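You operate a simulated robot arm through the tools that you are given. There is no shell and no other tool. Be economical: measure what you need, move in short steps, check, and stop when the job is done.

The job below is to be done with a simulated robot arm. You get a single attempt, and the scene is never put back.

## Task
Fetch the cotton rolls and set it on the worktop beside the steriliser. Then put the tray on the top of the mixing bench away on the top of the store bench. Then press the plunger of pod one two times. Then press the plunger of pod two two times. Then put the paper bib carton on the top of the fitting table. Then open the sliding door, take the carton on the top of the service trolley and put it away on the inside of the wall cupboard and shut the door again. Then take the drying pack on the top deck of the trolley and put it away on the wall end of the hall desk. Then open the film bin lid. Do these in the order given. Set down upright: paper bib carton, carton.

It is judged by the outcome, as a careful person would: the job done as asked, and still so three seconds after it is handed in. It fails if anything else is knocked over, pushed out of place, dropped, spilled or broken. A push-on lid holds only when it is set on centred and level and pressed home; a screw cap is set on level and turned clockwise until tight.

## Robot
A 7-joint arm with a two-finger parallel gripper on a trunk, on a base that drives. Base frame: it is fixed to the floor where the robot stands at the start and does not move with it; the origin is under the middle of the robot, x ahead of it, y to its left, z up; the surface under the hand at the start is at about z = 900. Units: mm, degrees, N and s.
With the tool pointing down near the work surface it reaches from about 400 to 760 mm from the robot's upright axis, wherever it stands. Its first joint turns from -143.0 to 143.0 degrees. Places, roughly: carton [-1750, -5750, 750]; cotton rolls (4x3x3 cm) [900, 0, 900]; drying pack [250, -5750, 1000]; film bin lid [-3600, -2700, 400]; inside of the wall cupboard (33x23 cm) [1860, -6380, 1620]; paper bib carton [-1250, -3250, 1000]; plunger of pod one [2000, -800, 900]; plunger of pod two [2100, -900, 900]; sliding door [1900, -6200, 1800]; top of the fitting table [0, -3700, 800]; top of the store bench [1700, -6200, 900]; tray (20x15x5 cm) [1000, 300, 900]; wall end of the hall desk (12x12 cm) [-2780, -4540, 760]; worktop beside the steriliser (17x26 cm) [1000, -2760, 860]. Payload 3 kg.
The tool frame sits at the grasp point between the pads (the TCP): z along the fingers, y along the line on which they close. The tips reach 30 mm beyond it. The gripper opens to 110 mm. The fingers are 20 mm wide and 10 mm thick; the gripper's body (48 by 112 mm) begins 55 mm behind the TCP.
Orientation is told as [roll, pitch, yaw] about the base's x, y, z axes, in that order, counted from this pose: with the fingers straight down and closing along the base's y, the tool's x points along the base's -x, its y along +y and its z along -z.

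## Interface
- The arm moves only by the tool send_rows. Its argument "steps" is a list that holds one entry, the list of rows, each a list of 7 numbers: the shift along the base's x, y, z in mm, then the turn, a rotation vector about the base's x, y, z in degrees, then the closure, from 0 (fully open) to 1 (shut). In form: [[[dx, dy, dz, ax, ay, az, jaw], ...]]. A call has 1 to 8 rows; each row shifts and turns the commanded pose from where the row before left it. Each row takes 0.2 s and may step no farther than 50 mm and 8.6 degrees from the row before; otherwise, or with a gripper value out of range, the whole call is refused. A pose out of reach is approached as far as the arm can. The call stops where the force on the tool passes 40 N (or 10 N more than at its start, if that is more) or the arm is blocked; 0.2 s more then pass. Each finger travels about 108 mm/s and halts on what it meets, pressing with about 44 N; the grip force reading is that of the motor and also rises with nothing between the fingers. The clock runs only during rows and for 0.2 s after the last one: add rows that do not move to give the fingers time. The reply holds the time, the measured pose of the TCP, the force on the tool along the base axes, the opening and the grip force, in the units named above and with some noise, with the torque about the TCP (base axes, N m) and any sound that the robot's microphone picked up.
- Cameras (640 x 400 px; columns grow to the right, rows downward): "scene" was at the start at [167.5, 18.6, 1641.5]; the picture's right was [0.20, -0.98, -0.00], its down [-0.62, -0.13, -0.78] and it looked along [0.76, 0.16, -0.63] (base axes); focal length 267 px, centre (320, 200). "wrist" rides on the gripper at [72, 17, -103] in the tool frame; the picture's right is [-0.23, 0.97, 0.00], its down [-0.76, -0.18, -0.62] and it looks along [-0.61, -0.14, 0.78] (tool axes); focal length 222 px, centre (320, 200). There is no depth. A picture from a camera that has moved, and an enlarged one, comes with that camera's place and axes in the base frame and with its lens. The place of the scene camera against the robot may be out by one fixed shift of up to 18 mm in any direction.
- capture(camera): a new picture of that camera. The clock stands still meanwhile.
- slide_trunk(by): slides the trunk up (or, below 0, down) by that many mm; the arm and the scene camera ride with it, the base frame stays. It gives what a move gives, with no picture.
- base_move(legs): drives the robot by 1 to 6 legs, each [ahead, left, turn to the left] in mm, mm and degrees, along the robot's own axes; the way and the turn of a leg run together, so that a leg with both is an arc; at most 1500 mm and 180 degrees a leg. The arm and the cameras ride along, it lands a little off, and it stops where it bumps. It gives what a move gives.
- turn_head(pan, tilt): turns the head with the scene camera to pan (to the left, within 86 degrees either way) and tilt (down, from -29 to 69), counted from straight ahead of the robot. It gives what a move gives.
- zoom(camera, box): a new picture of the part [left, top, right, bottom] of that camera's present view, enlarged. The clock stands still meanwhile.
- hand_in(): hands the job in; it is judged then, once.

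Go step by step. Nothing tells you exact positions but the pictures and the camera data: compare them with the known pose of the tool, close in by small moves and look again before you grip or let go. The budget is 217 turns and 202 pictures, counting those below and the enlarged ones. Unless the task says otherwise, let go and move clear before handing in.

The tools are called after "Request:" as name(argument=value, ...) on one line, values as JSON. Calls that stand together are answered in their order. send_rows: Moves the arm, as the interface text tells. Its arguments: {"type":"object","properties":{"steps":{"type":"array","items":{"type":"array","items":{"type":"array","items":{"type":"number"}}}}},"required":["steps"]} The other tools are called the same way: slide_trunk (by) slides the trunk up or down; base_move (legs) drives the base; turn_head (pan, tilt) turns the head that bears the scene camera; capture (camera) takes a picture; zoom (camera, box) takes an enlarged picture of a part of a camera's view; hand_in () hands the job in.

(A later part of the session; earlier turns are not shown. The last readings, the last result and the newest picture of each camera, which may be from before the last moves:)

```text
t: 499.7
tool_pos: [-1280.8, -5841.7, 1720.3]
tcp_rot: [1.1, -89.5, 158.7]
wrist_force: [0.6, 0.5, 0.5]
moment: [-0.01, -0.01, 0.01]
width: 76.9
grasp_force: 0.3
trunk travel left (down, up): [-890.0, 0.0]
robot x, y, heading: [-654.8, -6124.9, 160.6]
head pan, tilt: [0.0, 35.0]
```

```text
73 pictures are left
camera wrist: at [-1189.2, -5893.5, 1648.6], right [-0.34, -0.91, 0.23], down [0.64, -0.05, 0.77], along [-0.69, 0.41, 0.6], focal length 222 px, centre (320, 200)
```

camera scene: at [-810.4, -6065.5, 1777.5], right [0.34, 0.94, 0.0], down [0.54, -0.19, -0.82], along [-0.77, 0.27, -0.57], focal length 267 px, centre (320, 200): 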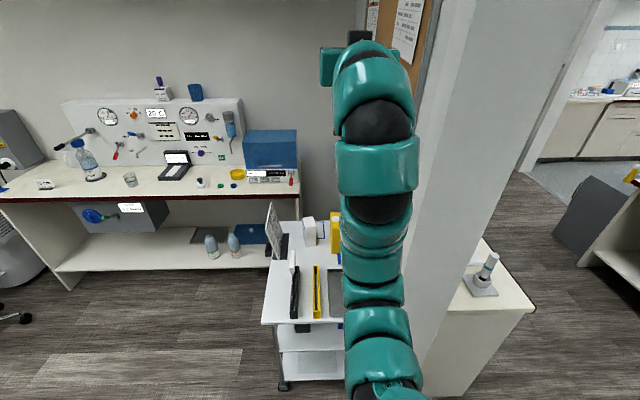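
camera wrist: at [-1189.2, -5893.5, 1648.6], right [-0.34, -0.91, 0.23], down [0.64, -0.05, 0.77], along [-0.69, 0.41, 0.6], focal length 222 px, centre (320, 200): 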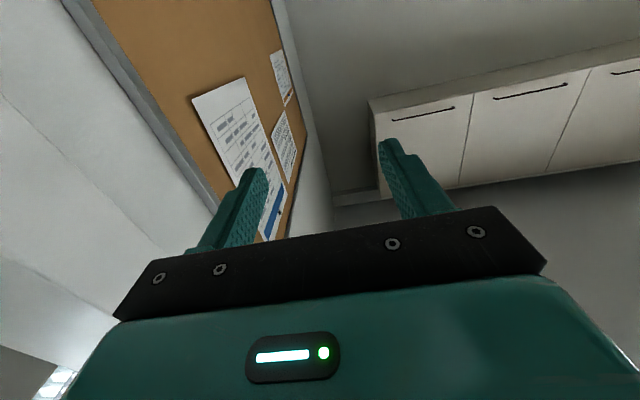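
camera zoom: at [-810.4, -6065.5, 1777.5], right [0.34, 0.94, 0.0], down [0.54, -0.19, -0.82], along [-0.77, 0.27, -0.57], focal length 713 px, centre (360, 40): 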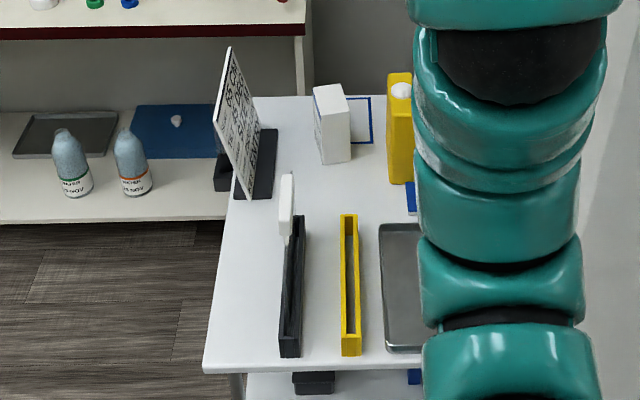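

The carton is the upright white box at the back of the trolley near [−1790, −5765]. I'll lower the trunk in front of the trolley and look from lower down.

Request:
slide_trunk(by=-700)

Request:
turn_head(pan=0, tilt=15)

Request:
capture(camera="scene")

Request:
capture(camera="wrist")

```text
refused: -700 is not a number from -400 to 400
```

```text
t: 500.5
tool_pos: [-1280.7, -5839.5, 1719.5]
tcp_rot: [0.7, -89.5, 158.8]
wrist_force: [0.0, 0.8, 0.2]
moment: [-0.02, 0.01, 0.02]
width: 77.1
grasp_force: 0.0
trunk travel left (down, up): [-890.0, 0.0]
robot x, y, heading: [-651.7, -6126.6, 160.3]
head pan, tilt: [0.0, 15.0]
```

```text
72 pictures are left
camera scene: at [-815.5, -6063.8, 1809.4], right [0.33, 0.94, 0.0], down [0.24, -0.09, -0.97], along [-0.91, 0.32, -0.26], focal length 267 px, centre (320, 200)
```

scene: 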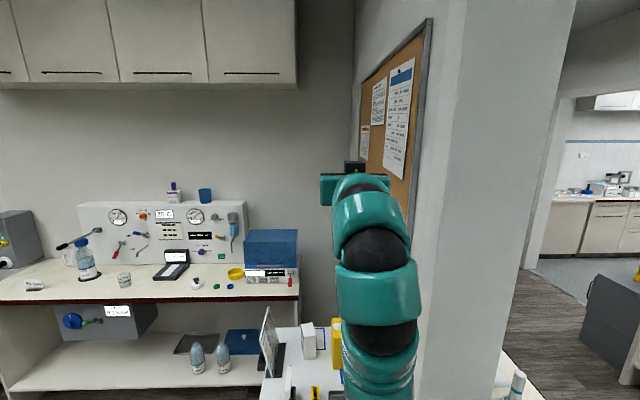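

```text
71 pictures are left
camera wrist: at [-1189.2, -5893.5, 1648.5], right [-0.34, -0.91, 0.23], down [0.64, -0.05, 0.77], along [-0.69, 0.41, 0.6], focal length 222 px, centre (320, 200)
```

wrist: 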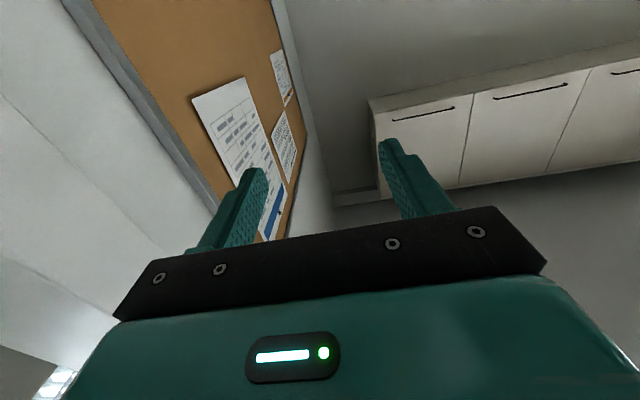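

Request:
slide_trunk(by=-400)

Request:
slide_trunk(by=-260)

Request:
capture(camera="scene")

Request:
turn_head(pan=15, tilt=15)

Request:
zoom(camera="scene", box=[320, 120, 520, 260])

```text
t: 504.4
tool_pos: [-1279.9, -5841.8, 1321.5]
tcp_rot: [0.9, -89.4, 158.9]
wrist_force: [-1.0, 0.8, 0.8]
moment: [0.01, 0.0, 0.0]
width: 76.9
grasp_force: 0.0
trunk travel left (down, up): [-490.0, 400.0]
robot x, y, heading: [-654.6, -6122.0, 160.6]
head pan, tilt: [0.0, 15.0]
```

```text
t: 507.0
tool_pos: [-1279.7, -5841.9, 1061.6]
tcp_rot: [0.9, -89.5, 158.9]
wrist_force: [-0.4, 0.3, 0.0]
moment: [0.01, 0.01, -0.01]
width: 77.2
grasp_force: 0.2
trunk travel left (down, up): [-230.0, 660.0]
robot x, y, heading: [-655.5, -6127.3, 160.3]
head pan, tilt: [0.0, 15.0]
```

```text
70 pictures are left
camera scene: at [-815.4, -6063.9, 1149.5], right [0.33, 0.94, 0.0], down [0.24, -0.09, -0.97], along [-0.91, 0.32, -0.26], focal length 267 px, centre (320, 200)
```

scene: 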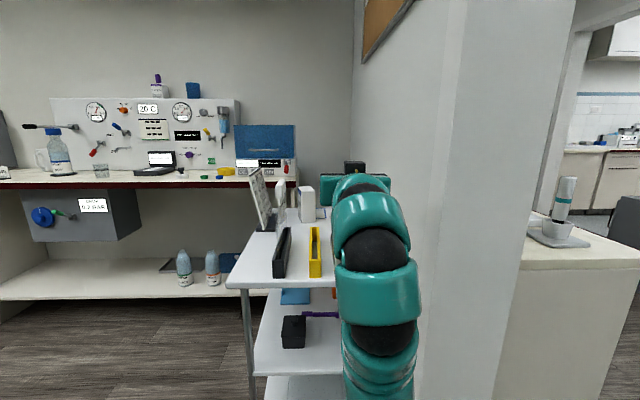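

```text
t: 507.8
tool_pos: [-1279.5, -5841.1, 1059.4]
tcp_rot: [0.9, -89.6, 158.9]
wrist_force: [0.3, 0.9, 0.0]
moment: [0.0, -0.01, 0.01]
width: 76.9
grasp_force: 0.1
trunk travel left (down, up): [-230.0, 660.0]
robot x, y, heading: [-652.6, -6125.6, 160.4]
head pan, tilt: [15.0, 15.0]
```

```text
2.86 times, centred on (420, 190) of scene
camera zoom: at [-820.5, -6087.7, 1149.5], right [0.08, 1.0, 0.0], down [0.26, -0.02, -0.97], along [-0.96, 0.08, -0.26], focal length 764 px, centre (34, 229)
```

zoom: 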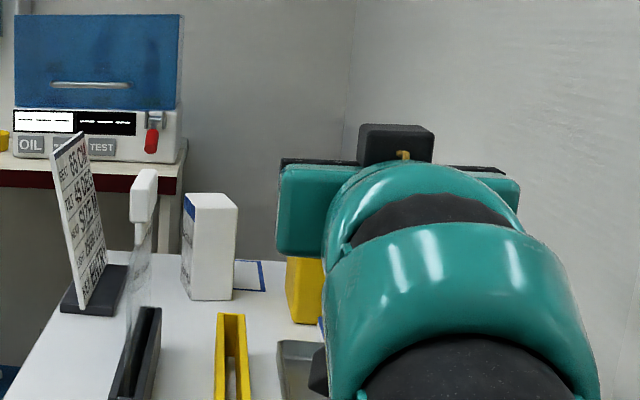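

Measured: carton base about z 790, top 930, ~56 mm wide, front face at [−1766, −5770]; a tall thermometer stand is left of the path and a yellow bottle right. I'll yaw the tool 7°, extend, and lower to z≈950.

Request:
send_rows(steps=[[[-20, -10, 0, 0, 0, 7, 0.27], [-35, 0, 0, 0, 0, 0, 0.27], [-35, 0, 0, 0, 0, 0, 0.27], [-30, 0, 0, 0, 0, 0, 0.27], [0, 0, 0, 0, 0, 0, 0.27]]])

Request:
slide_trunk(by=-100)

Request:
capture(camera="scene")

Request:
capture(camera="wrist")

```text
t: 509.0
tool_pos: [-1400.4, -5851.0, 1058.4]
tcp_rot: [-0.8, -89.5, 167.5]
wrist_force: [0.0, 0.7, -0.3]
moment: [-0.01, 0.02, 0.05]
width: 80.1
grasp_force: 0.1
trunk travel left (down, up): [-230.0, 660.0]
robot x, y, heading: [-651.7, -6121.7, 160.5]
head pan, tilt: [15.0, 15.0]
```

```text
t: 510.3
tool_pos: [-1400.1, -5850.4, 960.2]
tcp_rot: [1.3, -89.5, 165.4]
wrist_force: [0.2, -0.6, -0.2]
moment: [0.01, -0.01, -0.02]
width: 80.4
grasp_force: 0.0
trunk travel left (down, up): [-130.0, 760.0]
robot x, y, heading: [-653.7, -6124.2, 160.6]
head pan, tilt: [15.0, 15.0]
```

```text
68 pictures are left
camera scene: at [-820.5, -6087.8, 1049.5], right [0.08, 1.0, 0.0], down [0.26, -0.02, -0.97], along [-0.96, 0.08, -0.26], focal length 267 px, centre (320, 200)
```

scene: 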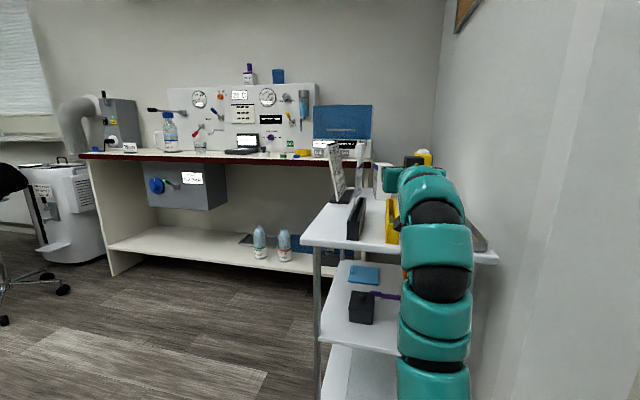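

```text
67 pictures are left
camera wrist: at [-1303.4, -5891.0, 888.1], right [-0.23, -0.95, 0.23], down [0.64, 0.03, 0.77], along [-0.73, 0.32, 0.6], focal length 222 px, centre (320, 200)
```

wrist: 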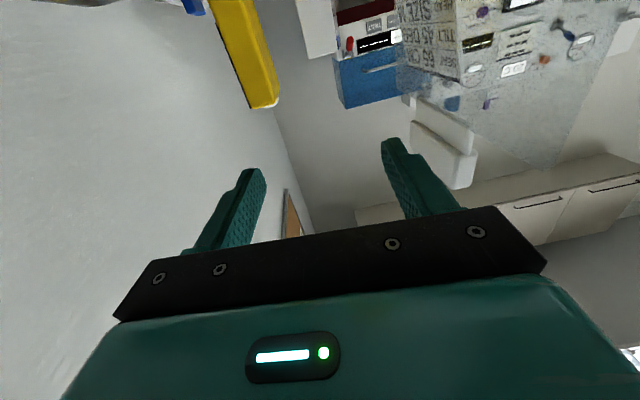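

The path is clear: carton top z≈926 is right in line with the tool. Advancing in two stages.

Request:
base_move(legs=[[258, 27, 0]])

Request:
capture(camera="wrist")

Request:
zoom(camera="scene", box=[290, 120, 520, 260])

```text
t: 512.0
tool_pos: [-1607.9, -5800.9, 970.3]
tcp_rot: [159.8, -89.3, 6.9]
wrist_force: [-0.2, 0.2, -0.2]
moment: [0.01, 0.02, -0.01]
width: 80.2
grasp_force: 0.0
trunk travel left (down, up): [-130.0, 760.0]
robot x, y, heading: [-872.5, -6075.9, 160.0]
head pan, tilt: [15.0, 15.0]
stopped in leg 1: the robot was blocked; the commanded pose is now the measured one
```

```text
66 pictures are left
camera wrist: at [-1512.0, -5840.7, 896.7], right [-0.22, -0.95, 0.23], down [0.66, 0.03, 0.75], along [-0.72, 0.32, 0.61], focal length 222 px, centre (320, 200)
```

wrist: 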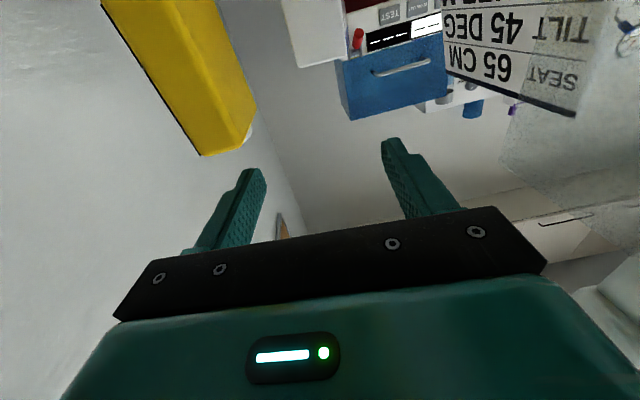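

```text
2.78 times, centred on (405, 190) of scene
camera zoom: at [-1032.2, -6036.7, 1049.7], right [0.08, 1.0, 0.0], down [0.25, -0.02, -0.97], along [-0.96, 0.08, -0.26], focal length 744 px, centre (84, 228)
```

zoom: 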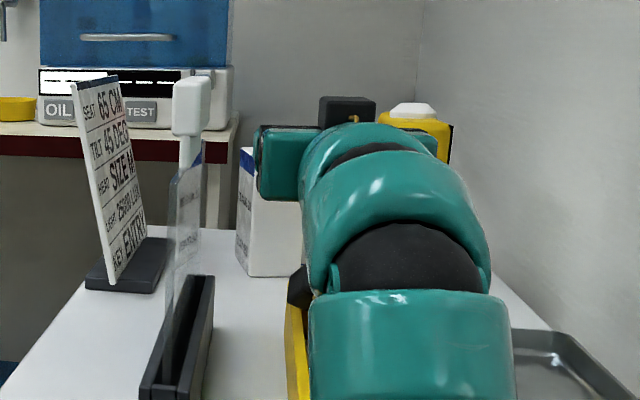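

I was blocked, most likely by the forearm meeting the trolley's front edge since the shoulder sits low. I'll back off, then raise the trunk and lower the hand relative to it.

Request:
base_move(legs=[[-230, -27, 0]])

Request:
slide_trunk(by=350)

Request:
send_rows(steps=[[[0, 0, -45, 0, 0, 0, 0.27], [0, 0, -45, 0, 0, 0, 0.27], [0, 0, -45, 0, 0, 0, 0.27], [0, 0, -45, 0, 0, 0, 0.27], [0, 0, -45, 0, 0, 0, 0.27], [0, 0, -45, 0, 0, 0, 0.27], [0, 0, -45, 0, 0, 0, 0.27], [0, 0, -30, 0, 0, 0, 0.27]]])

Request:
capture(camera="scene")

```text
t: 513.8
tool_pos: [-1382.7, -5848.8, 966.4]
tcp_rot: [142.3, -89.7, 24.2]
wrist_force: [-0.6, -0.4, 0.6]
moment: [0.0, 0.0, 0.02]
width: 80.2
grasp_force: 0.1
trunk travel left (down, up): [-130.0, 760.0]
robot x, y, heading: [-644.5, -6122.5, 160.1]
head pan, tilt: [15.0, 15.0]
```

```text
t: 517.2
tool_pos: [-1383.8, -5849.6, 1316.1]
tcp_rot: [142.7, -89.7, 23.8]
wrist_force: [0.5, 0.3, 0.4]
moment: [0.0, 0.01, 0.0]
width: 80.5
grasp_force: 0.0
trunk travel left (down, up): [-480.0, 410.0]
robot x, y, heading: [-646.2, -6126.5, 160.1]
head pan, tilt: [15.0, 15.0]
```

```text
t: 519.0
tool_pos: [-1384.6, -5849.4, 972.2]
tcp_rot: [145.2, -89.7, 21.3]
wrist_force: [-0.5, 0.2, -1.0]
moment: [0.03, -0.02, 0.0]
width: 80.3
grasp_force: 0.0
trunk travel left (down, up): [-480.0, 410.0]
robot x, y, heading: [-646.9, -6123.6, 160.1]
head pan, tilt: [15.0, 15.0]
```

```text
64 pictures are left
camera scene: at [-808.2, -6088.2, 1399.5], right [0.08, 1.0, 0.0], down [0.26, -0.02, -0.97], along [-0.96, 0.08, -0.26], focal length 267 px, centre (320, 200)
```

scene: 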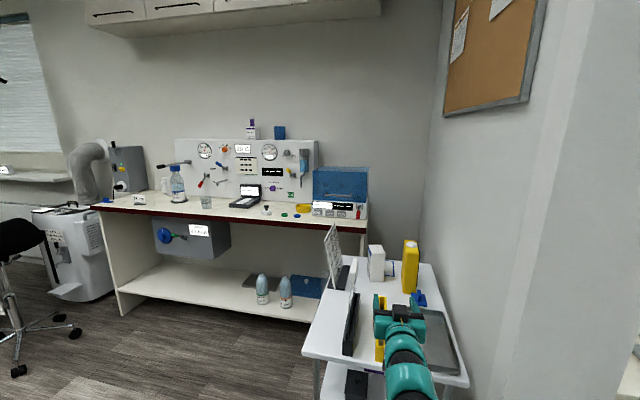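

Now the view is clear and everything still stands. Zooming on the carton to re-measure.

Request:
zoom(camera="scene", box=[290, 220, 480, 380])

Request:
capture(camera="wrist")

```text
2.50 times, centred on (385, 300) of scene
camera zoom: at [-808.2, -6088.2, 1399.5], right [0.08, 1.0, 0.0], down [0.26, -0.02, -0.97], along [-0.96, 0.08, -0.26], focal length 668 px, centre (158, -50)
```

zoom: 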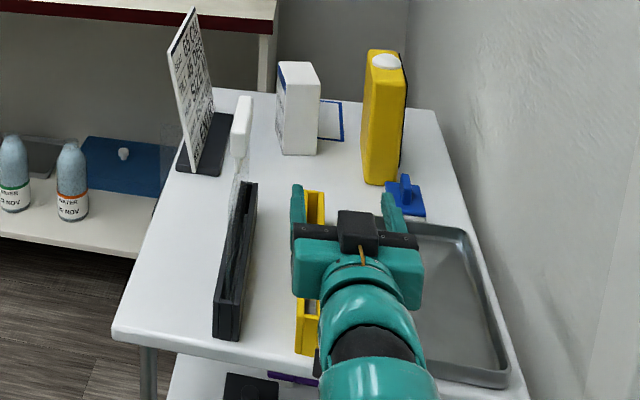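

```text
62 pictures are left
camera wrist: at [-1290.7, -5890.6, 899.1], right [-0.22, -0.95, 0.23], down [0.65, 0.03, 0.76], along [-0.72, 0.32, 0.61], focal length 222 px, centre (320, 200)
```

wrist: 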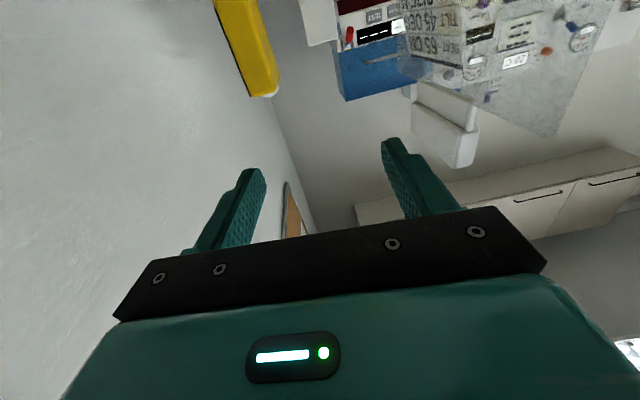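

Carton confirmed at [−1757…−1766, −5770] and the path is open. Advancing in stages.

Request:
base_move(legs=[[230, 30, 0]])

Request:
capture(camera="scene")

```text
t: 520.8
tool_pos: [-1618.7, -5803.7, 972.6]
tcp_rot: [140.1, -89.7, 26.8]
wrist_force: [0.7, 0.5, 0.3]
moment: [0.01, -0.04, -0.02]
width: 80.2
grasp_force: 0.0
trunk travel left (down, up): [-480.0, 410.0]
robot x, y, heading: [-874.5, -6075.5, 160.6]
head pan, tilt: [15.0, 15.0]
```

```text
61 pictures are left
camera scene: at [-1039.0, -6038.9, 1399.4], right [0.08, 1.0, 0.0], down [0.26, -0.02, -0.97], along [-0.96, 0.07, -0.26], focal length 267 px, centre (320, 200)
```

scene: 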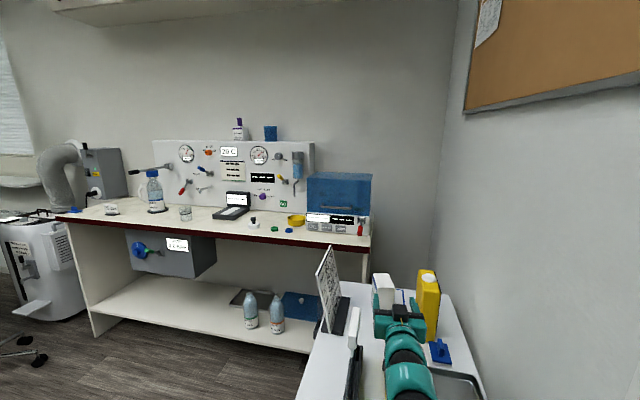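

Request:
base_move(legs=[[167, 14, 0]])

Request:
turn_head(pan=8, tilt=35)

Request:
zoom(camera="scene", box=[280, 120, 460, 300])

Request:
capture(camera="wrist")

```text
t: 521.9
tool_pos: [-1677.4, -5785.3, 993.3]
tcp_rot: [162.0, -87.7, 5.0]
wrist_force: [0.7, -0.7, -0.2]
moment: [-0.01, 0.02, 0.0]
width: 80.5
grasp_force: 0.1
trunk travel left (down, up): [-480.0, 410.0]
robot x, y, heading: [-944.4, -6053.1, 160.3]
head pan, tilt: [15.0, 15.0]
stopped in leg 1: the robot was blocked; the commanded pose is now the measured one
```

```text
t: 522.7
tool_pos: [-1678.1, -5784.7, 993.0]
tcp_rot: [163.1, -87.9, 4.0]
wrist_force: [-0.9, -0.9, 0.3]
moment: [0.01, 0.03, 0.0]
width: 80.3
grasp_force: 0.1
trunk travel left (down, up): [-480.0, 410.0]
robot x, y, heading: [-946.8, -6053.8, 160.6]
head pan, tilt: [8.0, 35.0]
```

```text
2.22 times, centred on (370, 210) of scene
camera zoom: at [-1089.3, -6010.9, 1370.0], right [0.2, 0.98, 0.0], down [0.55, -0.11, -0.83], along [-0.81, 0.17, -0.56], focal length 594 px, centre (209, 178)
```

zoom: 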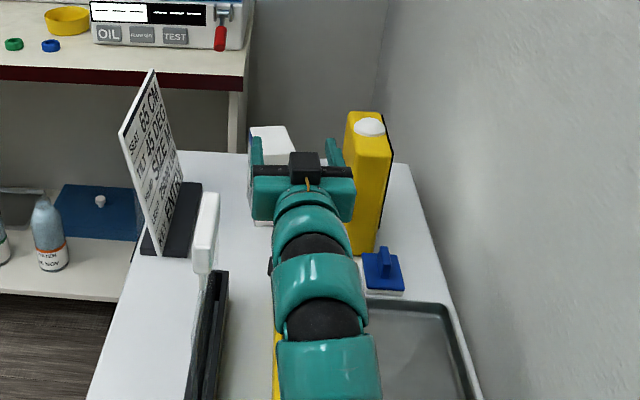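

```text
59 pictures are left
camera wrist: at [-1584.5, -5825.0, 916.3], right [-0.21, -0.95, 0.24], down [0.67, 0.04, 0.74], along [-0.71, 0.32, 0.63], focal length 222 px, centre (320, 200)
```

wrist: 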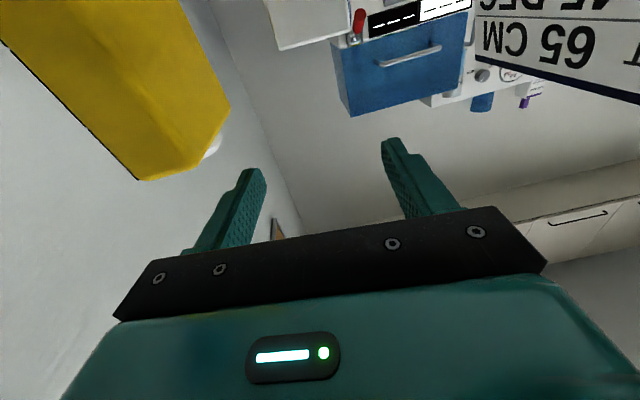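

Blocked again; the forearm's underside meets the trolley edge. I'll back off, raise the trunk further with the hand lower relative to it, and extend the arm more.

Request:
base_move(legs=[[-150, -14, 0]])

Request:
slide_trunk(by=270)

Request:
send_rows(steps=[[[-20, 5, -45, 0, 0, 0, 0.27], [-20, 5, -45, 0, 0, 0, 0.27], [-20, 5, -45, 0, 0, 0, 0.27], [-20, 5, -45, 0, 0, 0, 0.27], [-20, 5, -45, 0, 0, 0, 0.27], [0, 0, -45, 0, 0, 0, 0.27], [0, 0, -25, 0, 0, 0, 0.27]]])

Request:
capture(camera="scene")

```text
t: 524.1
tool_pos: [-1544.6, -5821.9, 981.8]
tcp_rot: [155.5, -88.7, 11.6]
wrist_force: [0.8, 0.8, 0.2]
moment: [-0.01, -0.01, -0.02]
width: 80.5
grasp_force: 0.2
trunk travel left (down, up): [-480.0, 410.0]
robot x, y, heading: [-803.3, -6091.0, 160.1]
head pan, tilt: [8.0, 35.0]
```

```text
t: 526.8
tool_pos: [-1545.8, -5821.3, 1251.1]
tcp_rot: [154.8, -88.6, 12.2]
wrist_force: [0.4, 0.4, 0.2]
moment: [0.0, -0.01, -0.02]
width: 80.2
grasp_force: 0.1
trunk travel left (down, up): [-750.0, 140.0]
robot x, y, heading: [-803.6, -6090.3, 160.4]
head pan, tilt: [8.0, 35.0]
```

```text
t: 528.4
tool_pos: [-1639.6, -5794.1, 954.0]
tcp_rot: [-112.8, -88.1, -80.7]
wrist_force: [-1.4, -3.0, 1.1]
moment: [-0.08, -0.05, -0.23]
width: 80.5
grasp_force: 0.1
trunk travel left (down, up): [-750.0, 140.0]
robot x, y, heading: [-798.9, -6091.9, 160.3]
head pan, tilt: [8.0, 35.0]
```

```text
58 pictures are left
camera scene: at [-959.1, -6045.4, 1637.7], right [0.2, 0.98, 0.0], down [0.56, -0.12, -0.82], along [-0.8, 0.16, -0.57], focal length 267 px, centre (320, 200)
```

scene: 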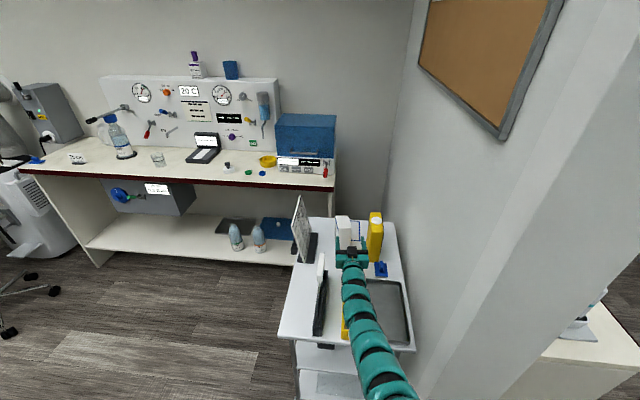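

Request:
zoom(camera="scene", box=[280, 190, 430, 350])

Request:
capture(camera="wrist")

```text
2.50 times, centred on (355, 270) of scene
camera zoom: at [-959.1, -6045.4, 1637.7], right [0.2, 0.98, 0.0], down [0.56, -0.12, -0.82], along [-0.8, 0.16, -0.57], focal length 668 px, centre (232, 25)
```

zoom: 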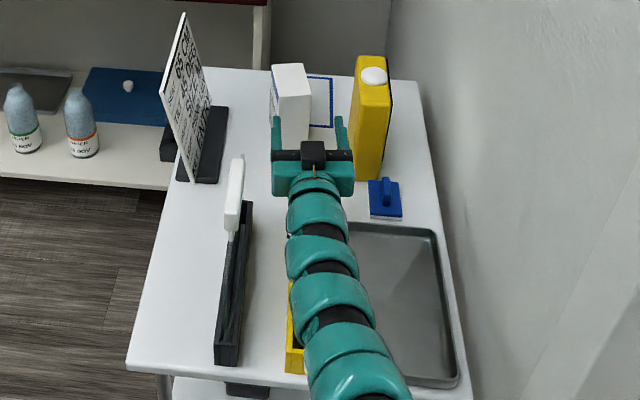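

```text
56 pictures are left
camera wrist: at [-1543.9, -5832.8, 880.2], right [-0.23, -0.95, 0.2], down [0.65, 0.0, 0.76], along [-0.72, 0.3, 0.62], focal length 222 px, centre (320, 200)
```

wrist: 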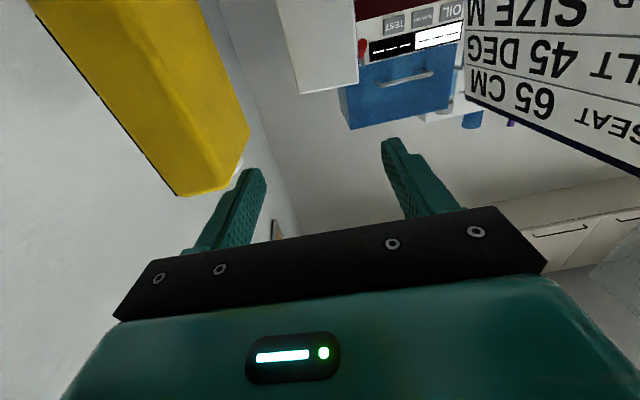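

Aligned: the carton is centred between the fingers, with the bottle clear on the right. Advancing carefully.

Request:
base_move(legs=[[90, 10, 0]])

Request:
base_move(legs=[[56, 6, 0]])

Request:
zoom(camera="scene", box=[280, 150, 450, 330])

Request:
capture(camera="wrist")

```text
t: 529.5
tool_pos: [-1731.4, -5775.5, 955.3]
tcp_rot: [153.4, -88.9, 13.7]
wrist_force: [0.0, -0.5, -1.0]
moment: [-0.01, 0.01, -0.02]
width: 80.4
grasp_force: 0.1
trunk travel left (down, up): [-750.0, 140.0]
robot x, y, heading: [-891.9, -6071.9, 160.4]
head pan, tilt: [8.0, 35.0]
```

```text
t: 530.5
tool_pos: [-1786.9, -5761.8, 954.3]
tcp_rot: [152.7, -88.8, 14.3]
wrist_force: [0.0, 0.1, 0.4]
moment: [0.01, 0.01, 0.01]
width: 80.2
grasp_force: 0.1
trunk travel left (down, up): [-750.0, 140.0]
robot x, y, heading: [-947.1, -6059.0, 160.5]
head pan, tilt: [8.0, 35.0]
```

```text
2.22 times, centred on (365, 240) of scene
camera zoom: at [-1107.6, -6011.1, 1637.2], right [0.2, 0.98, 0.0], down [0.56, -0.11, -0.82], along [-0.8, 0.16, -0.57], focal length 594 px, centre (220, 111)
```

zoom: 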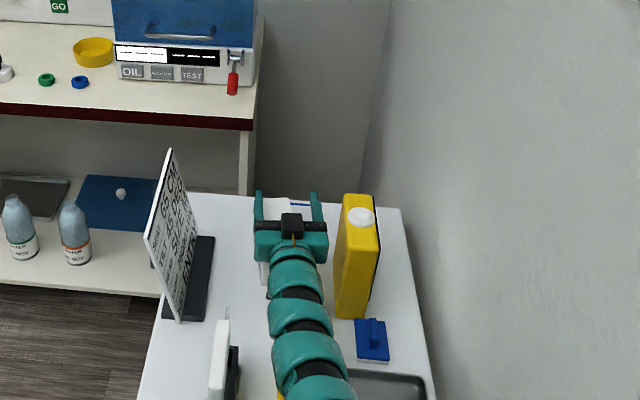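

```text
54 pictures are left
camera wrist: at [-1692.5, -5802.7, 880.8], right [-0.21, -0.95, 0.24], down [0.66, 0.04, 0.75], along [-0.72, 0.32, 0.62], focal length 222 px, centre (320, 200)
```

wrist: 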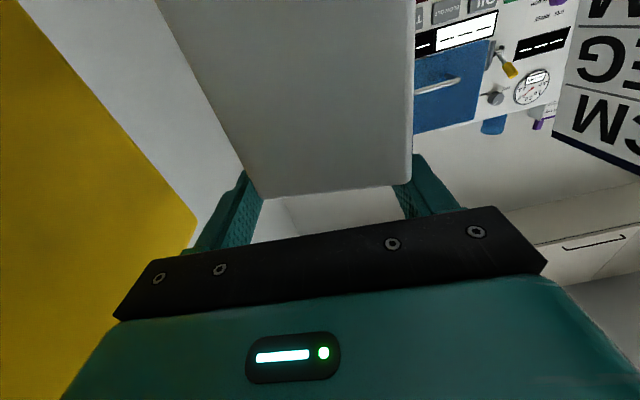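

From below I see the carton is ~10 mm to the left of centre. I'll shift, open slightly wider and lower the fingers around it.

Request:
send_rows(steps=[[[-3.5, -9.5, 0, 0, 0, 0, 0.15], [0, 0, 0, 0, 0, 0, 0.15], [0, 0, -15, 0, 0, 0, 0.15], [0, 0, -15, 0, 0, 0, 0.15], [0, 0, -15, 0, 0, 0, 0.15], [0, 0, 0, 0, 0, 0, 0.15]]])

Request:
capture(camera="wrist")

```text
t: 531.9
tool_pos: [-1791.1, -5772.4, 919.6]
tcp_rot: [154.9, -88.7, 12.3]
wrist_force: [0.2, 0.4, -0.5]
moment: [0.01, 0.0, 0.03]
width: 93.7
grasp_force: 0.0
out of reach, approached as far as the arm can: row 5
trunk travel left (down, up): [-750.0, 140.0]
robot x, y, heading: [-946.9, -6059.2, 160.5]
head pan, tilt: [8.0, 35.0]
```

```text
53 pictures are left
camera wrist: at [-1695.2, -5812.8, 844.5], right [-0.21, -0.95, 0.24], down [0.66, 0.04, 0.75], along [-0.72, 0.31, 0.62], focal length 222 px, centre (320, 200)
```

wrist: 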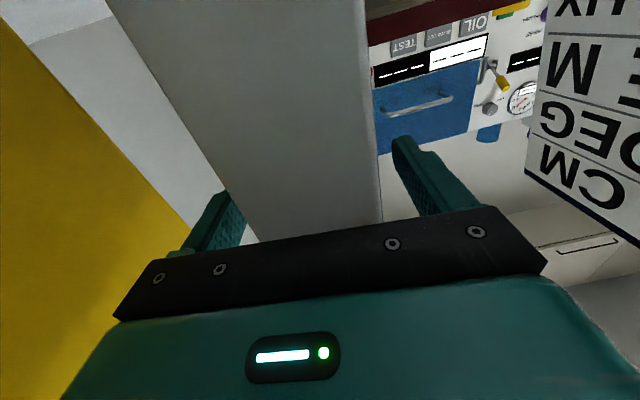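

The fingers straddle the carton. Lowering the trunk 12 mm and closing.

Request:
slide_trunk(by=-12)

Request:
send_rows(steps=[[[0, 0, 0, 0, 0, 0, 0.3], [0, 0, 0, 0, 0, 0, 0.5], [0, 0, 0, 0, 0, 0, 0.6], [0, 0, 0, 0, 0, 0, 0.6], [0, 0, 0, 0, 0, 0, 0.6]]])

Request:
capture(camera="wrist")

```text
t: 532.5
tool_pos: [-1789.3, -5773.0, 908.4]
tcp_rot: [155.6, -88.7, 11.5]
wrist_force: [-0.5, 0.3, 0.7]
moment: [0.01, 0.01, -0.01]
width: 93.7
grasp_force: 0.1
trunk travel left (down, up): [-738.0, 152.0]
robot x, y, heading: [-943.8, -6056.7, 160.6]
head pan, tilt: [8.0, 35.0]
```

```text
t: 533.7
tool_pos: [-1791.8, -5771.7, 907.9]
tcp_rot: [155.6, -88.7, 11.6]
wrist_force: [-0.7, -0.8, 0.1]
moment: [0.04, -0.1, 0.0]
width: 55.9
grasp_force: 43.7
trunk travel left (down, up): [-738.0, 152.0]
robot x, y, heading: [-946.8, -6055.6, 160.5]
head pan, tilt: [8.0, 35.0]
```

```text
52 pictures are left
camera wrist: at [-1695.2, -5812.8, 832.7], right [-0.21, -0.95, 0.24], down [0.66, 0.04, 0.75], along [-0.72, 0.31, 0.62], focal length 222 px, centre (320, 200)
```

wrist: 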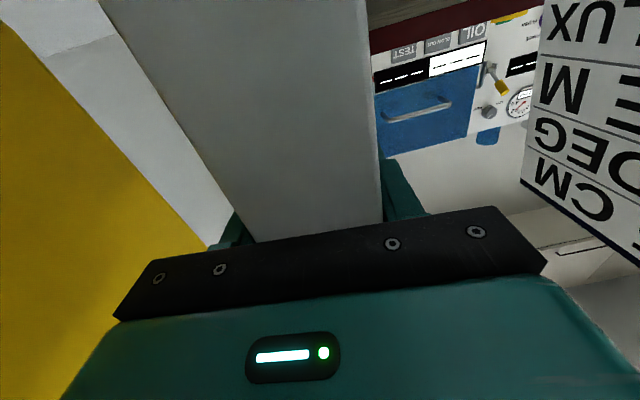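

Gripped at 56 mm. Lifting straight up with trunk and arm, then backing out.

Request:
slide_trunk(by=150)

Request:
send_rows(steps=[[[0, 0, 40, 0, 0, 0, 0.6], [0, 0, 45, 0, 0, 0, 0.6], [0, 0, 45, 0, 0, 0, 0.6], [0, 0, 45, 0, 0, 0, 0.6]]])

Request:
capture(camera="scene")

```text
t: 535.4
tool_pos: [-1791.0, -5771.9, 1056.8]
tcp_rot: [154.4, -88.9, 12.8]
wrist_force: [-0.3, -0.8, -3.5]
moment: [0.0, 0.0, -0.02]
width: 56.2
grasp_force: 43.8
trunk travel left (down, up): [-888.0, 2.0]
robot x, y, heading: [-946.5, -6055.0, 160.3]
head pan, tilt: [8.0, 35.0]
```

```text
t: 536.4
tool_pos: [-1793.0, -5772.7, 1233.5]
tcp_rot: [150.6, -88.5, 16.7]
wrist_force: [-0.1, -0.4, -3.0]
moment: [0.0, -0.02, -0.03]
width: 55.8
grasp_force: 44.3
trunk travel left (down, up): [-888.0, 2.0]
robot x, y, heading: [-948.5, -6060.3, 160.5]
head pan, tilt: [8.0, 35.0]
```

```text
51 pictures are left
camera scene: at [-1105.2, -6013.2, 1775.5], right [0.2, 0.98, 0.0], down [0.56, -0.11, -0.82], along [-0.8, 0.16, -0.57], focal length 267 px, centre (320, 200)
```

scene: 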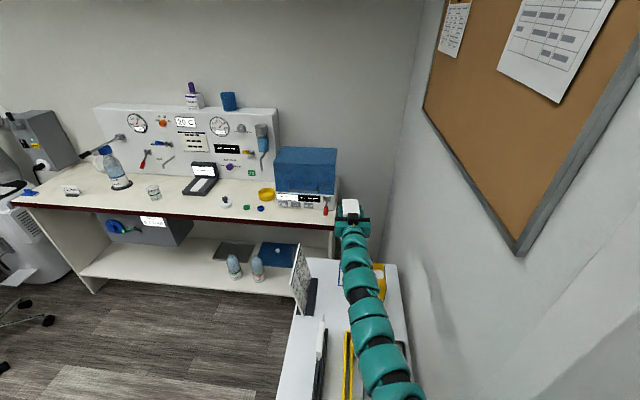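

Carton is free. Driving back out to the hall and along to the cupboard.

Request:
base_move(legs=[[-530, 0, 0], [0, 0, -90.5], [1220, 0, 0], [0, 0, -90], [600, 350, 0]])

```text
t: 540.8
tool_pos: [-1191.9, -5723.2, 1231.3]
tcp_rot: [149.9, -88.6, 2.2]
wrist_force: [0.1, 0.6, -2.8]
moment: [0.01, -0.01, 0.03]
width: 55.8
grasp_force: 43.4
trunk travel left (down, up): [-888.0, 2.0]
robot x, y, heading: [-459.0, -6230.2, 144.1]
head pan, tilt: [8.0, 35.0]
stopped in leg 2: the force on the tool passed its limit at 68 N (the readings are from after the stop); the commanded pose is now the measured one
```

The hand touched the wall while turning. I'll turn back, move deeper into the room and turn there.

Request:
base_move(legs=[[0, 0, 16.4], [0, 440, 0], [0, 0, -90.5]])

Request:
turn_head(pan=0, tilt=25)

Request:
capture(camera="scene")

```text
t: 548.2
tool_pos: [-347.3, -5801.4, 1232.1]
tcp_rot: [149.7, -88.5, -69.7]
wrist_force: [1.1, 0.7, -3.0]
moment: [-0.02, -0.01, 0.02]
width: 55.8
grasp_force: 43.8
trunk travel left (down, up): [-888.0, 2.0]
robot x, y, heading: [-604.0, -6649.9, 71.4]
head pan, tilt: [8.0, 35.0]
```

```text
t: 549.0
tool_pos: [-348.9, -5801.3, 1231.9]
tcp_rot: [149.8, -88.5, -69.9]
wrist_force: [0.1, 0.0, -3.7]
moment: [-0.04, -0.02, -0.01]
width: 55.9
grasp_force: 44.1
trunk travel left (down, up): [-888.0, 2.0]
robot x, y, heading: [-604.6, -6655.2, 71.7]
head pan, tilt: [0.0, 25.0]
```

```text
50 pictures are left
camera scene: at [-546.9, -6487.8, 1791.1], right [0.95, -0.32, 0.0], down [-0.13, -0.4, -0.91], along [0.29, 0.86, -0.42], focal length 267 px, centre (320, 200)
```

scene: 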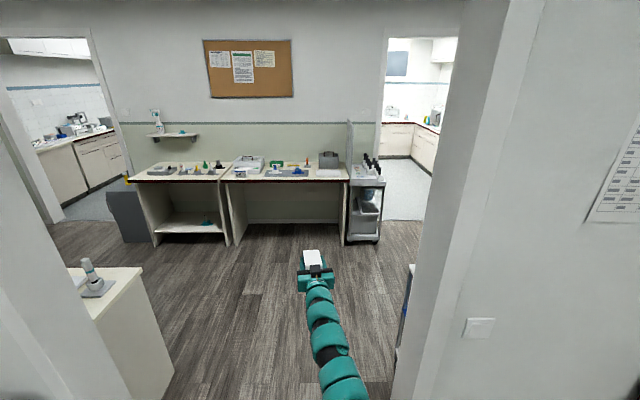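

Clear view through. Driving into the hall and turning toward the cupboard.

Request:
base_move(legs=[[700, 120, -1.7], [950, 0, 0], [0, 0, -90], [700, 380, 0], [1150, 0, 0]])

```text
t: 570.4
tool_pos: [2485.8, -5707.2, 1232.1]
tcp_rot: [149.4, -88.6, -163.1]
wrist_force: [-0.5, -1.5, -2.9]
moment: [0.0, 0.03, 0.04]
width: 55.9
grasp_force: 44.1
trunk travel left (down, up): [-888.0, 2.0]
robot x, y, heading: [1651.0, -5399.6, -22.2]
head pan, tilt: [0.0, 25.0]
```

I'm in the hall before the cupboard. I'll step back from it, turn to face it, then raise and align the carton.

Request:
base_move(legs=[[0, 600, 0], [0, 0, -88]])

Request:
send_rows(steps=[[[5, 15, 45, 0, 0, -4.2, 0.6], [5, 15, 45, 0, 0, -4.2, 0.6], [5, 15, 45, 0, 0, 0, 0.6], [5, 15, 45, 0, 0, 0, 0.6], [5, 15, 45, 0, 0, 0, 0.6], [5, 15, 45, 0, 0, 0, 0.6], [5, 15, 45, 0, 0, 0, 0.6], [5, 10, 45, 0, 0, 0, 0.6]]])

Request:
send_rows(steps=[[[0, 0, 45, 0, 0, 0, 0.6], [0, 0, 45, 0, 0, 0, 0.6], [0, 0, 45, 0, 0, 0, 0.6], [0, 0, 30, 0, 0, 0, 0.6]]])

```text
t: 577.5
tool_pos: [1603.8, -5703.1, 1232.7]
tcp_rot: [149.6, -88.6, 109.4]
wrist_force: [-0.6, 0.1, -3.4]
moment: [0.01, -0.01, -0.01]
width: 55.8
grasp_force: 44.0
trunk travel left (down, up): [-888.0, 2.0]
robot x, y, heading: [1873.4, -4850.7, -109.3]
head pan, tilt: [0.0, 25.0]
```

```text
t: 579.3
tool_pos: [1644.5, -5585.7, 1590.4]
tcp_rot: [151.1, -88.4, 99.7]
wrist_force: [1.2, 0.5, -2.8]
moment: [0.0, -0.03, -0.03]
width: 56.0
grasp_force: 43.9
trunk travel left (down, up): [-888.0, 2.0]
robot x, y, heading: [1873.5, -4853.8, -109.4]
head pan, tilt: [0.0, 25.0]
```

```text
t: 580.3
tool_pos: [1646.7, -5589.2, 1758.0]
tcp_rot: [149.6, -88.4, 101.2]
wrist_force: [0.8, 1.1, -3.8]
moment: [0.06, -0.02, 0.0]
width: 55.8
grasp_force: 43.9
trunk travel left (down, up): [-888.0, 2.0]
robot x, y, heading: [1866.5, -4850.7, -109.3]
head pan, tilt: [0.0, 25.0]
```

Carton raised to z≈1758 facing the cupboard. Moving in front of the gap and checking.

Request:
base_move(legs=[[370, 460, -0.5]])

Request:
turn_head(pan=0, tilt=5)

Request:
capture(camera="scene")

Request:
capture(camera="wrist")

```text
t: 583.6
tool_pos: [1925.4, -6090.5, 1756.3]
tcp_rot: [150.2, -88.6, 98.9]
wrist_force: [-0.1, 0.1, -2.9]
moment: [0.06, -0.04, -0.01]
width: 55.8
grasp_force: 43.8
trunk travel left (down, up): [-888.0, 2.0]
robot x, y, heading: [2175.3, -5364.9, -111.0]
head pan, tilt: [0.0, 25.0]
```

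```text
t: 584.4
tool_pos: [1925.2, -6090.1, 1756.9]
tcp_rot: [149.9, -88.6, 99.3]
wrist_force: [0.7, 0.3, -2.3]
moment: [0.04, -0.03, -0.03]
width: 55.8
grasp_force: 43.7
trunk travel left (down, up): [-888.0, 2.0]
robot x, y, heading: [2173.2, -5361.7, -110.8]
head pan, tilt: [0.0, 5.0]
```

```text
49 pictures are left
camera scene: at [2114.6, -5520.7, 1823.6], right [-0.93, 0.36, 0.0], down [0.03, 0.08, -1.0], along [-0.35, -0.93, -0.09], focal length 267 px, centre (320, 200)
```

scene: 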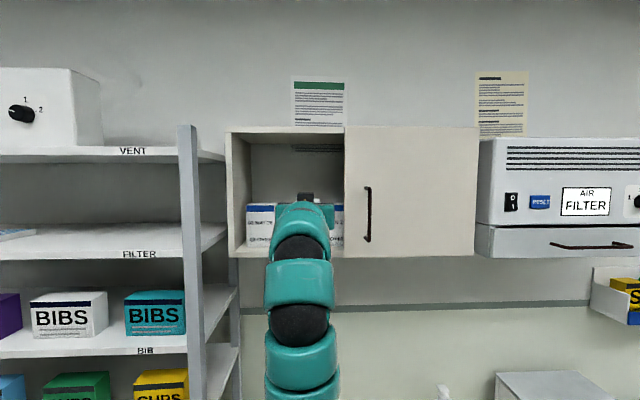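

```text
48 pictures are left
camera wrist: at [1977.6, -6001.7, 1682.4], right [0.91, -0.34, 0.24], down [0.05, 0.67, 0.74], along [-0.41, -0.66, 0.62], focal length 222 px, centre (320, 200)
```

wrist: 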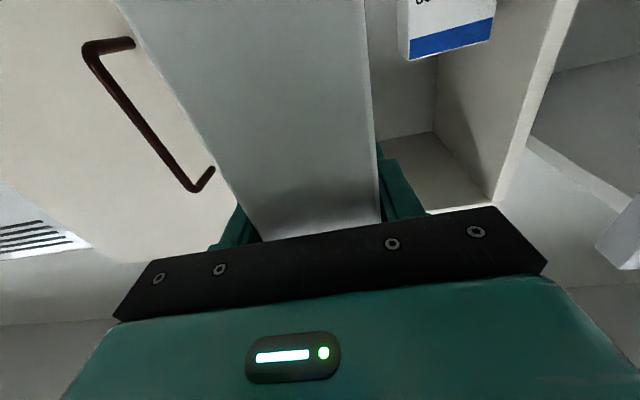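

Request:
zoom(camera="scene", box=[220, 120, 360, 270])

```text
2.67 times, centred on (290, 195) of scene
camera zoom: at [2114.6, -5520.7, 1823.6], right [-0.93, 0.36, 0.0], down [0.03, 0.08, -1.0], along [-0.35, -0.93, -0.09], focal length 713 px, centre (400, 213)
```

zoom: 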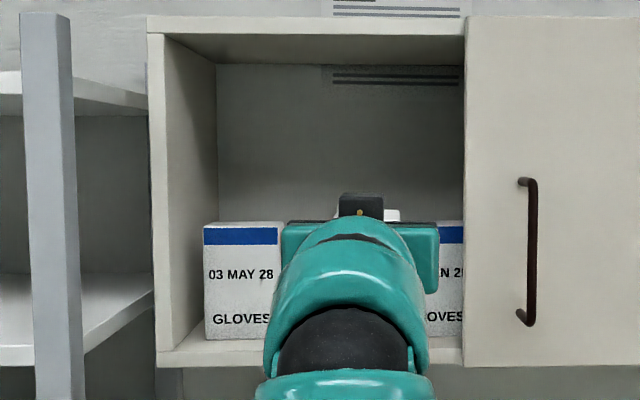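

The gap is centred about 32 mm to my left of the tool axis. Raising 10 mm, shifting left, then checking before inserting.

Request:
send_rows(steps=[[[0, 0, 10, 0, 0, 0, 0.6], [0, 0, 0, 0, 0, 0, 0.6]]])

Request:
base_move(legs=[[50, 35, 0]])

Request:
capture(camera="wrist")

Request:
zoom(camera="scene", box=[220, 120, 360, 270])

```text
t: 585.0
tool_pos: [1924.6, -6089.8, 1767.0]
tcp_rot: [149.1, -88.6, 100.0]
wrist_force: [-0.3, -0.3, -2.6]
moment: [0.01, 0.0, -0.03]
width: 55.8
grasp_force: 44.3
trunk travel left (down, up): [-888.0, 2.0]
robot x, y, heading: [2171.4, -5364.1, -111.0]
head pan, tilt: [0.0, 5.0]
```

```text
t: 586.0
tool_pos: [1939.7, -6153.0, 1766.8]
tcp_rot: [149.8, -88.6, 99.1]
wrist_force: [-0.4, -1.2, -3.0]
moment: [0.04, -0.02, -0.01]
width: 55.6
grasp_force: 44.0
trunk travel left (down, up): [-888.0, 2.0]
robot x, y, heading: [2187.1, -5419.4, -111.0]
head pan, tilt: [0.0, 5.0]
```

```text
46 pictures are left
camera wrist: at [1992.5, -6064.0, 1691.4], right [0.91, -0.34, 0.24], down [0.05, 0.66, 0.75], along [-0.41, -0.66, 0.62], focal length 222 px, centre (320, 200)
```

wrist: 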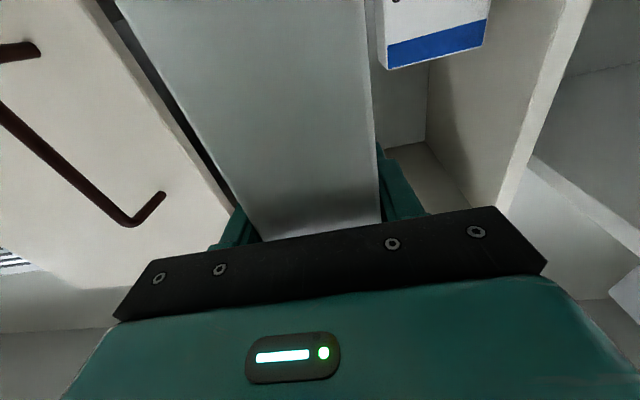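

```text
2.67 times, centred on (290, 195) of scene
camera zoom: at [2129.6, -5583.4, 1823.4], right [-0.93, 0.36, 0.0], down [0.03, 0.08, -1.0], along [-0.35, -0.93, -0.09], focal length 713 px, centre (400, 213)
```

zoom: 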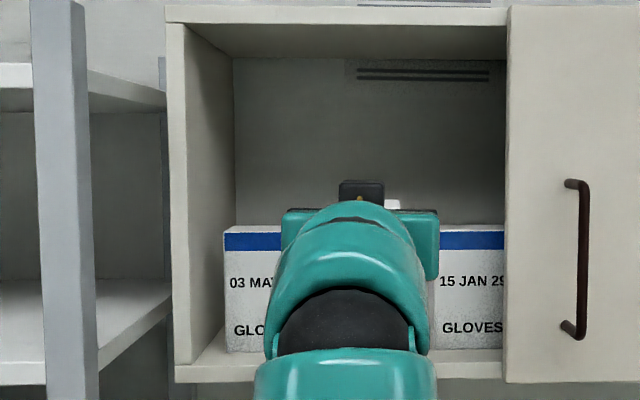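

Centred in the gap to within a couple of mm. Inserting.

Request:
base_move(legs=[[70, 1, 0]])

Request:
base_move(legs=[[66, 1, 0]])

Request:
zoom(camera="scene", box=[220, 110, 380, 280])

Request:
capture(camera="wrist")

```text
t: 587.0
tool_pos: [1913.8, -6217.1, 1764.6]
tcp_rot: [147.7, -88.5, 101.2]
wrist_force: [0.4, -0.9, -3.3]
moment: [0.03, 0.03, 0.02]
width: 55.7
grasp_force: 44.3
trunk travel left (down, up): [-888.0, 2.0]
robot x, y, heading: [2167.8, -5486.8, -111.1]
head pan, tilt: [0.0, 5.0]
```

```text
t: 588.0
tool_pos: [1892.6, -6278.8, 1764.6]
tcp_rot: [146.8, -88.7, 102.4]
wrist_force: [-0.1, 0.5, -3.4]
moment: [0.01, 0.02, 0.02]
width: 56.0
grasp_force: 44.1
trunk travel left (down, up): [-888.0, 2.0]
robot x, y, heading: [2141.0, -5549.7, -110.7]
head pan, tilt: [0.0, 5.0]
```

```text
2.35 times, centred on (300, 195) of scene
camera zoom: at [2082.5, -5709.0, 1823.3], right [-0.93, 0.36, 0.0], down [0.03, 0.08, -1.0], along [-0.35, -0.93, -0.09], focal length 629 px, centre (367, 212)
```

zoom: 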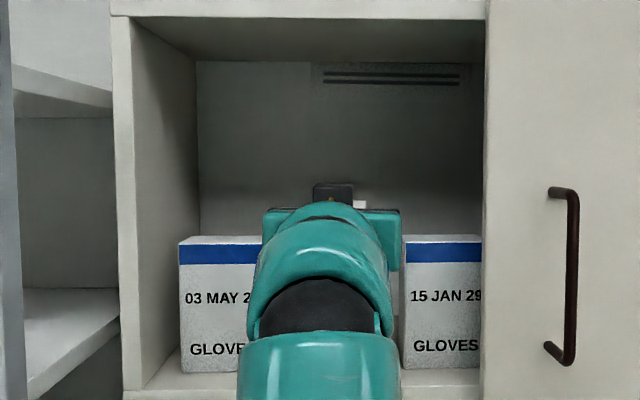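

```text
43 pictures are left
camera wrist: at [1945.8, -6189.9, 1690.5], right [0.91, -0.34, 0.24], down [0.05, 0.66, 0.75], along [-0.41, -0.67, 0.62], focal length 222 px, centre (320, 200)
```

wrist: 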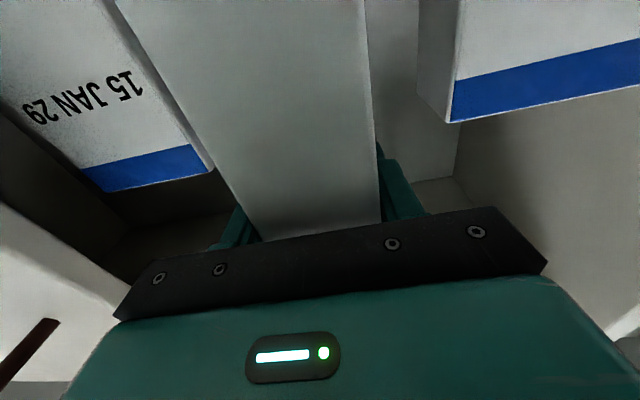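

It's in place between the two cartons. Lowering gently until it stands.

Request:
send_rows(steps=[[[0, 0, -8, 0, 0, 0, 0.6], [0, 0, -5, 0, 0, 0, 0.6], [0, 0, -3, 0, 0, 0, 0.6], [0, 0, -3, 0, 0, 0, 0.6], [0, 0, 0, 0, 0, 0, 0.6]]])

```text
t: 589.2
tool_pos: [1895.5, -6275.6, 1744.8]
tcp_rot: [149.0, -88.6, 100.2]
wrist_force: [-0.3, 0.8, -2.8]
moment: [0.04, 0.01, 0.01]
width: 55.8
grasp_force: 44.4
trunk travel left (down, up): [-888.0, 2.0]
robot x, y, heading: [2145.3, -5546.3, -111.1]
head pan, tilt: [0.0, 5.0]
```

Request:
send_rows(steps=[[[0, 0, -3, 0, 0, 0, 0.6], [0, 0, -3, 0, 0, 0, 0.6], [0, 0, -2, 0, 0, 0, 0.6], [0, 0, 0, 0, 0, 0, 0.6]]])

```text
t: 590.2
tool_pos: [1895.1, -6276.0, 1738.7]
tcp_rot: [149.0, -88.7, 100.2]
wrist_force: [0.0, 0.1, -2.3]
moment: [0.0, -0.01, 0.01]
width: 55.8
grasp_force: 43.6
trunk travel left (down, up): [-888.0, 2.0]
robot x, y, heading: [2141.3, -5547.2, -110.7]
head pan, tilt: [0.0, 5.0]
```

Request:
send_rows(steps=[[[0, 0, -2, 0, 0, 0, 0.6], [0, 0, -2, 0, 0, 0, 0.6], [0, 0, -2, 0, 0, 0, 0.6], [0, 0, 0, 0, 0, 0, 0.6]]])

```text
t: 591.2
tool_pos: [1894.6, -6275.0, 1734.0]
tcp_rot: [149.0, -88.7, 100.3]
wrist_force: [0.3, -0.3, -3.0]
moment: [0.0, 0.0, 0.02]
width: 55.9
grasp_force: 44.2
trunk travel left (down, up): [-888.0, 2.0]
robot x, y, heading: [2143.5, -5545.1, -110.8]
head pan, tilt: [0.0, 5.0]
```

Request:
send_rows(steps=[[[0, 0, -2, 0, 0, 0, 0.6], [0, 0, -2, 0, 0, 0, 0.6], [0, 0, -2, 0, 0, 0, 0.6], [0, 0, 0, 0, 0, 0, 0.6]]])

Request:
capture(camera="wrist")

```text
t: 592.2
tool_pos: [1894.9, -6276.1, 1727.2]
tcp_rot: [148.9, -88.5, 100.2]
wrist_force: [0.3, 0.4, -3.5]
moment: [0.01, -0.01, 0.05]
width: 56.0
grasp_force: 44.1
trunk travel left (down, up): [-888.0, 2.0]
robot x, y, heading: [2141.1, -5546.3, -110.8]
head pan, tilt: [0.0, 5.0]
```

```text
42 pictures are left
camera wrist: at [1947.2, -6186.7, 1652.9], right [0.91, -0.34, 0.24], down [0.05, 0.66, 0.75], along [-0.41, -0.67, 0.62], focal length 222 px, centre (320, 200)
```

wrist: 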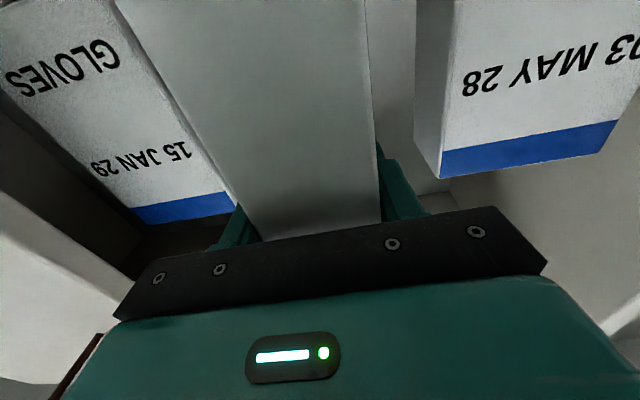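

Request:
send_rows(steps=[[[0, 0, -2, 0, 0, 0, 0.6], [0, 0, -2, 0, 0, 0, 0.6], [0, 0, -2, 0, 0, 0, 0.6], [0, 0, -2, 0, 0, 0, 0.6], [0, 0, 0, 0, 0, 0, 0.6]]])

```text
t: 593.6
tool_pos: [1895.1, -6272.6, 1724.2]
tcp_rot: [155.5, -88.1, 93.6]
wrist_force: [1.7, -0.6, 10.9]
moment: [0.39, 0.12, -0.06]
width: 55.8
grasp_force: 43.6
trunk travel left (down, up): [-888.0, 2.0]
robot x, y, heading: [2144.3, -5545.1, -110.6]
head pan, tilt: [0.0, 5.0]
stopped in row 5: the force on the tool passed its limit at 40 N (the readings are from after the stop); the commanded pose is now the measured one
```

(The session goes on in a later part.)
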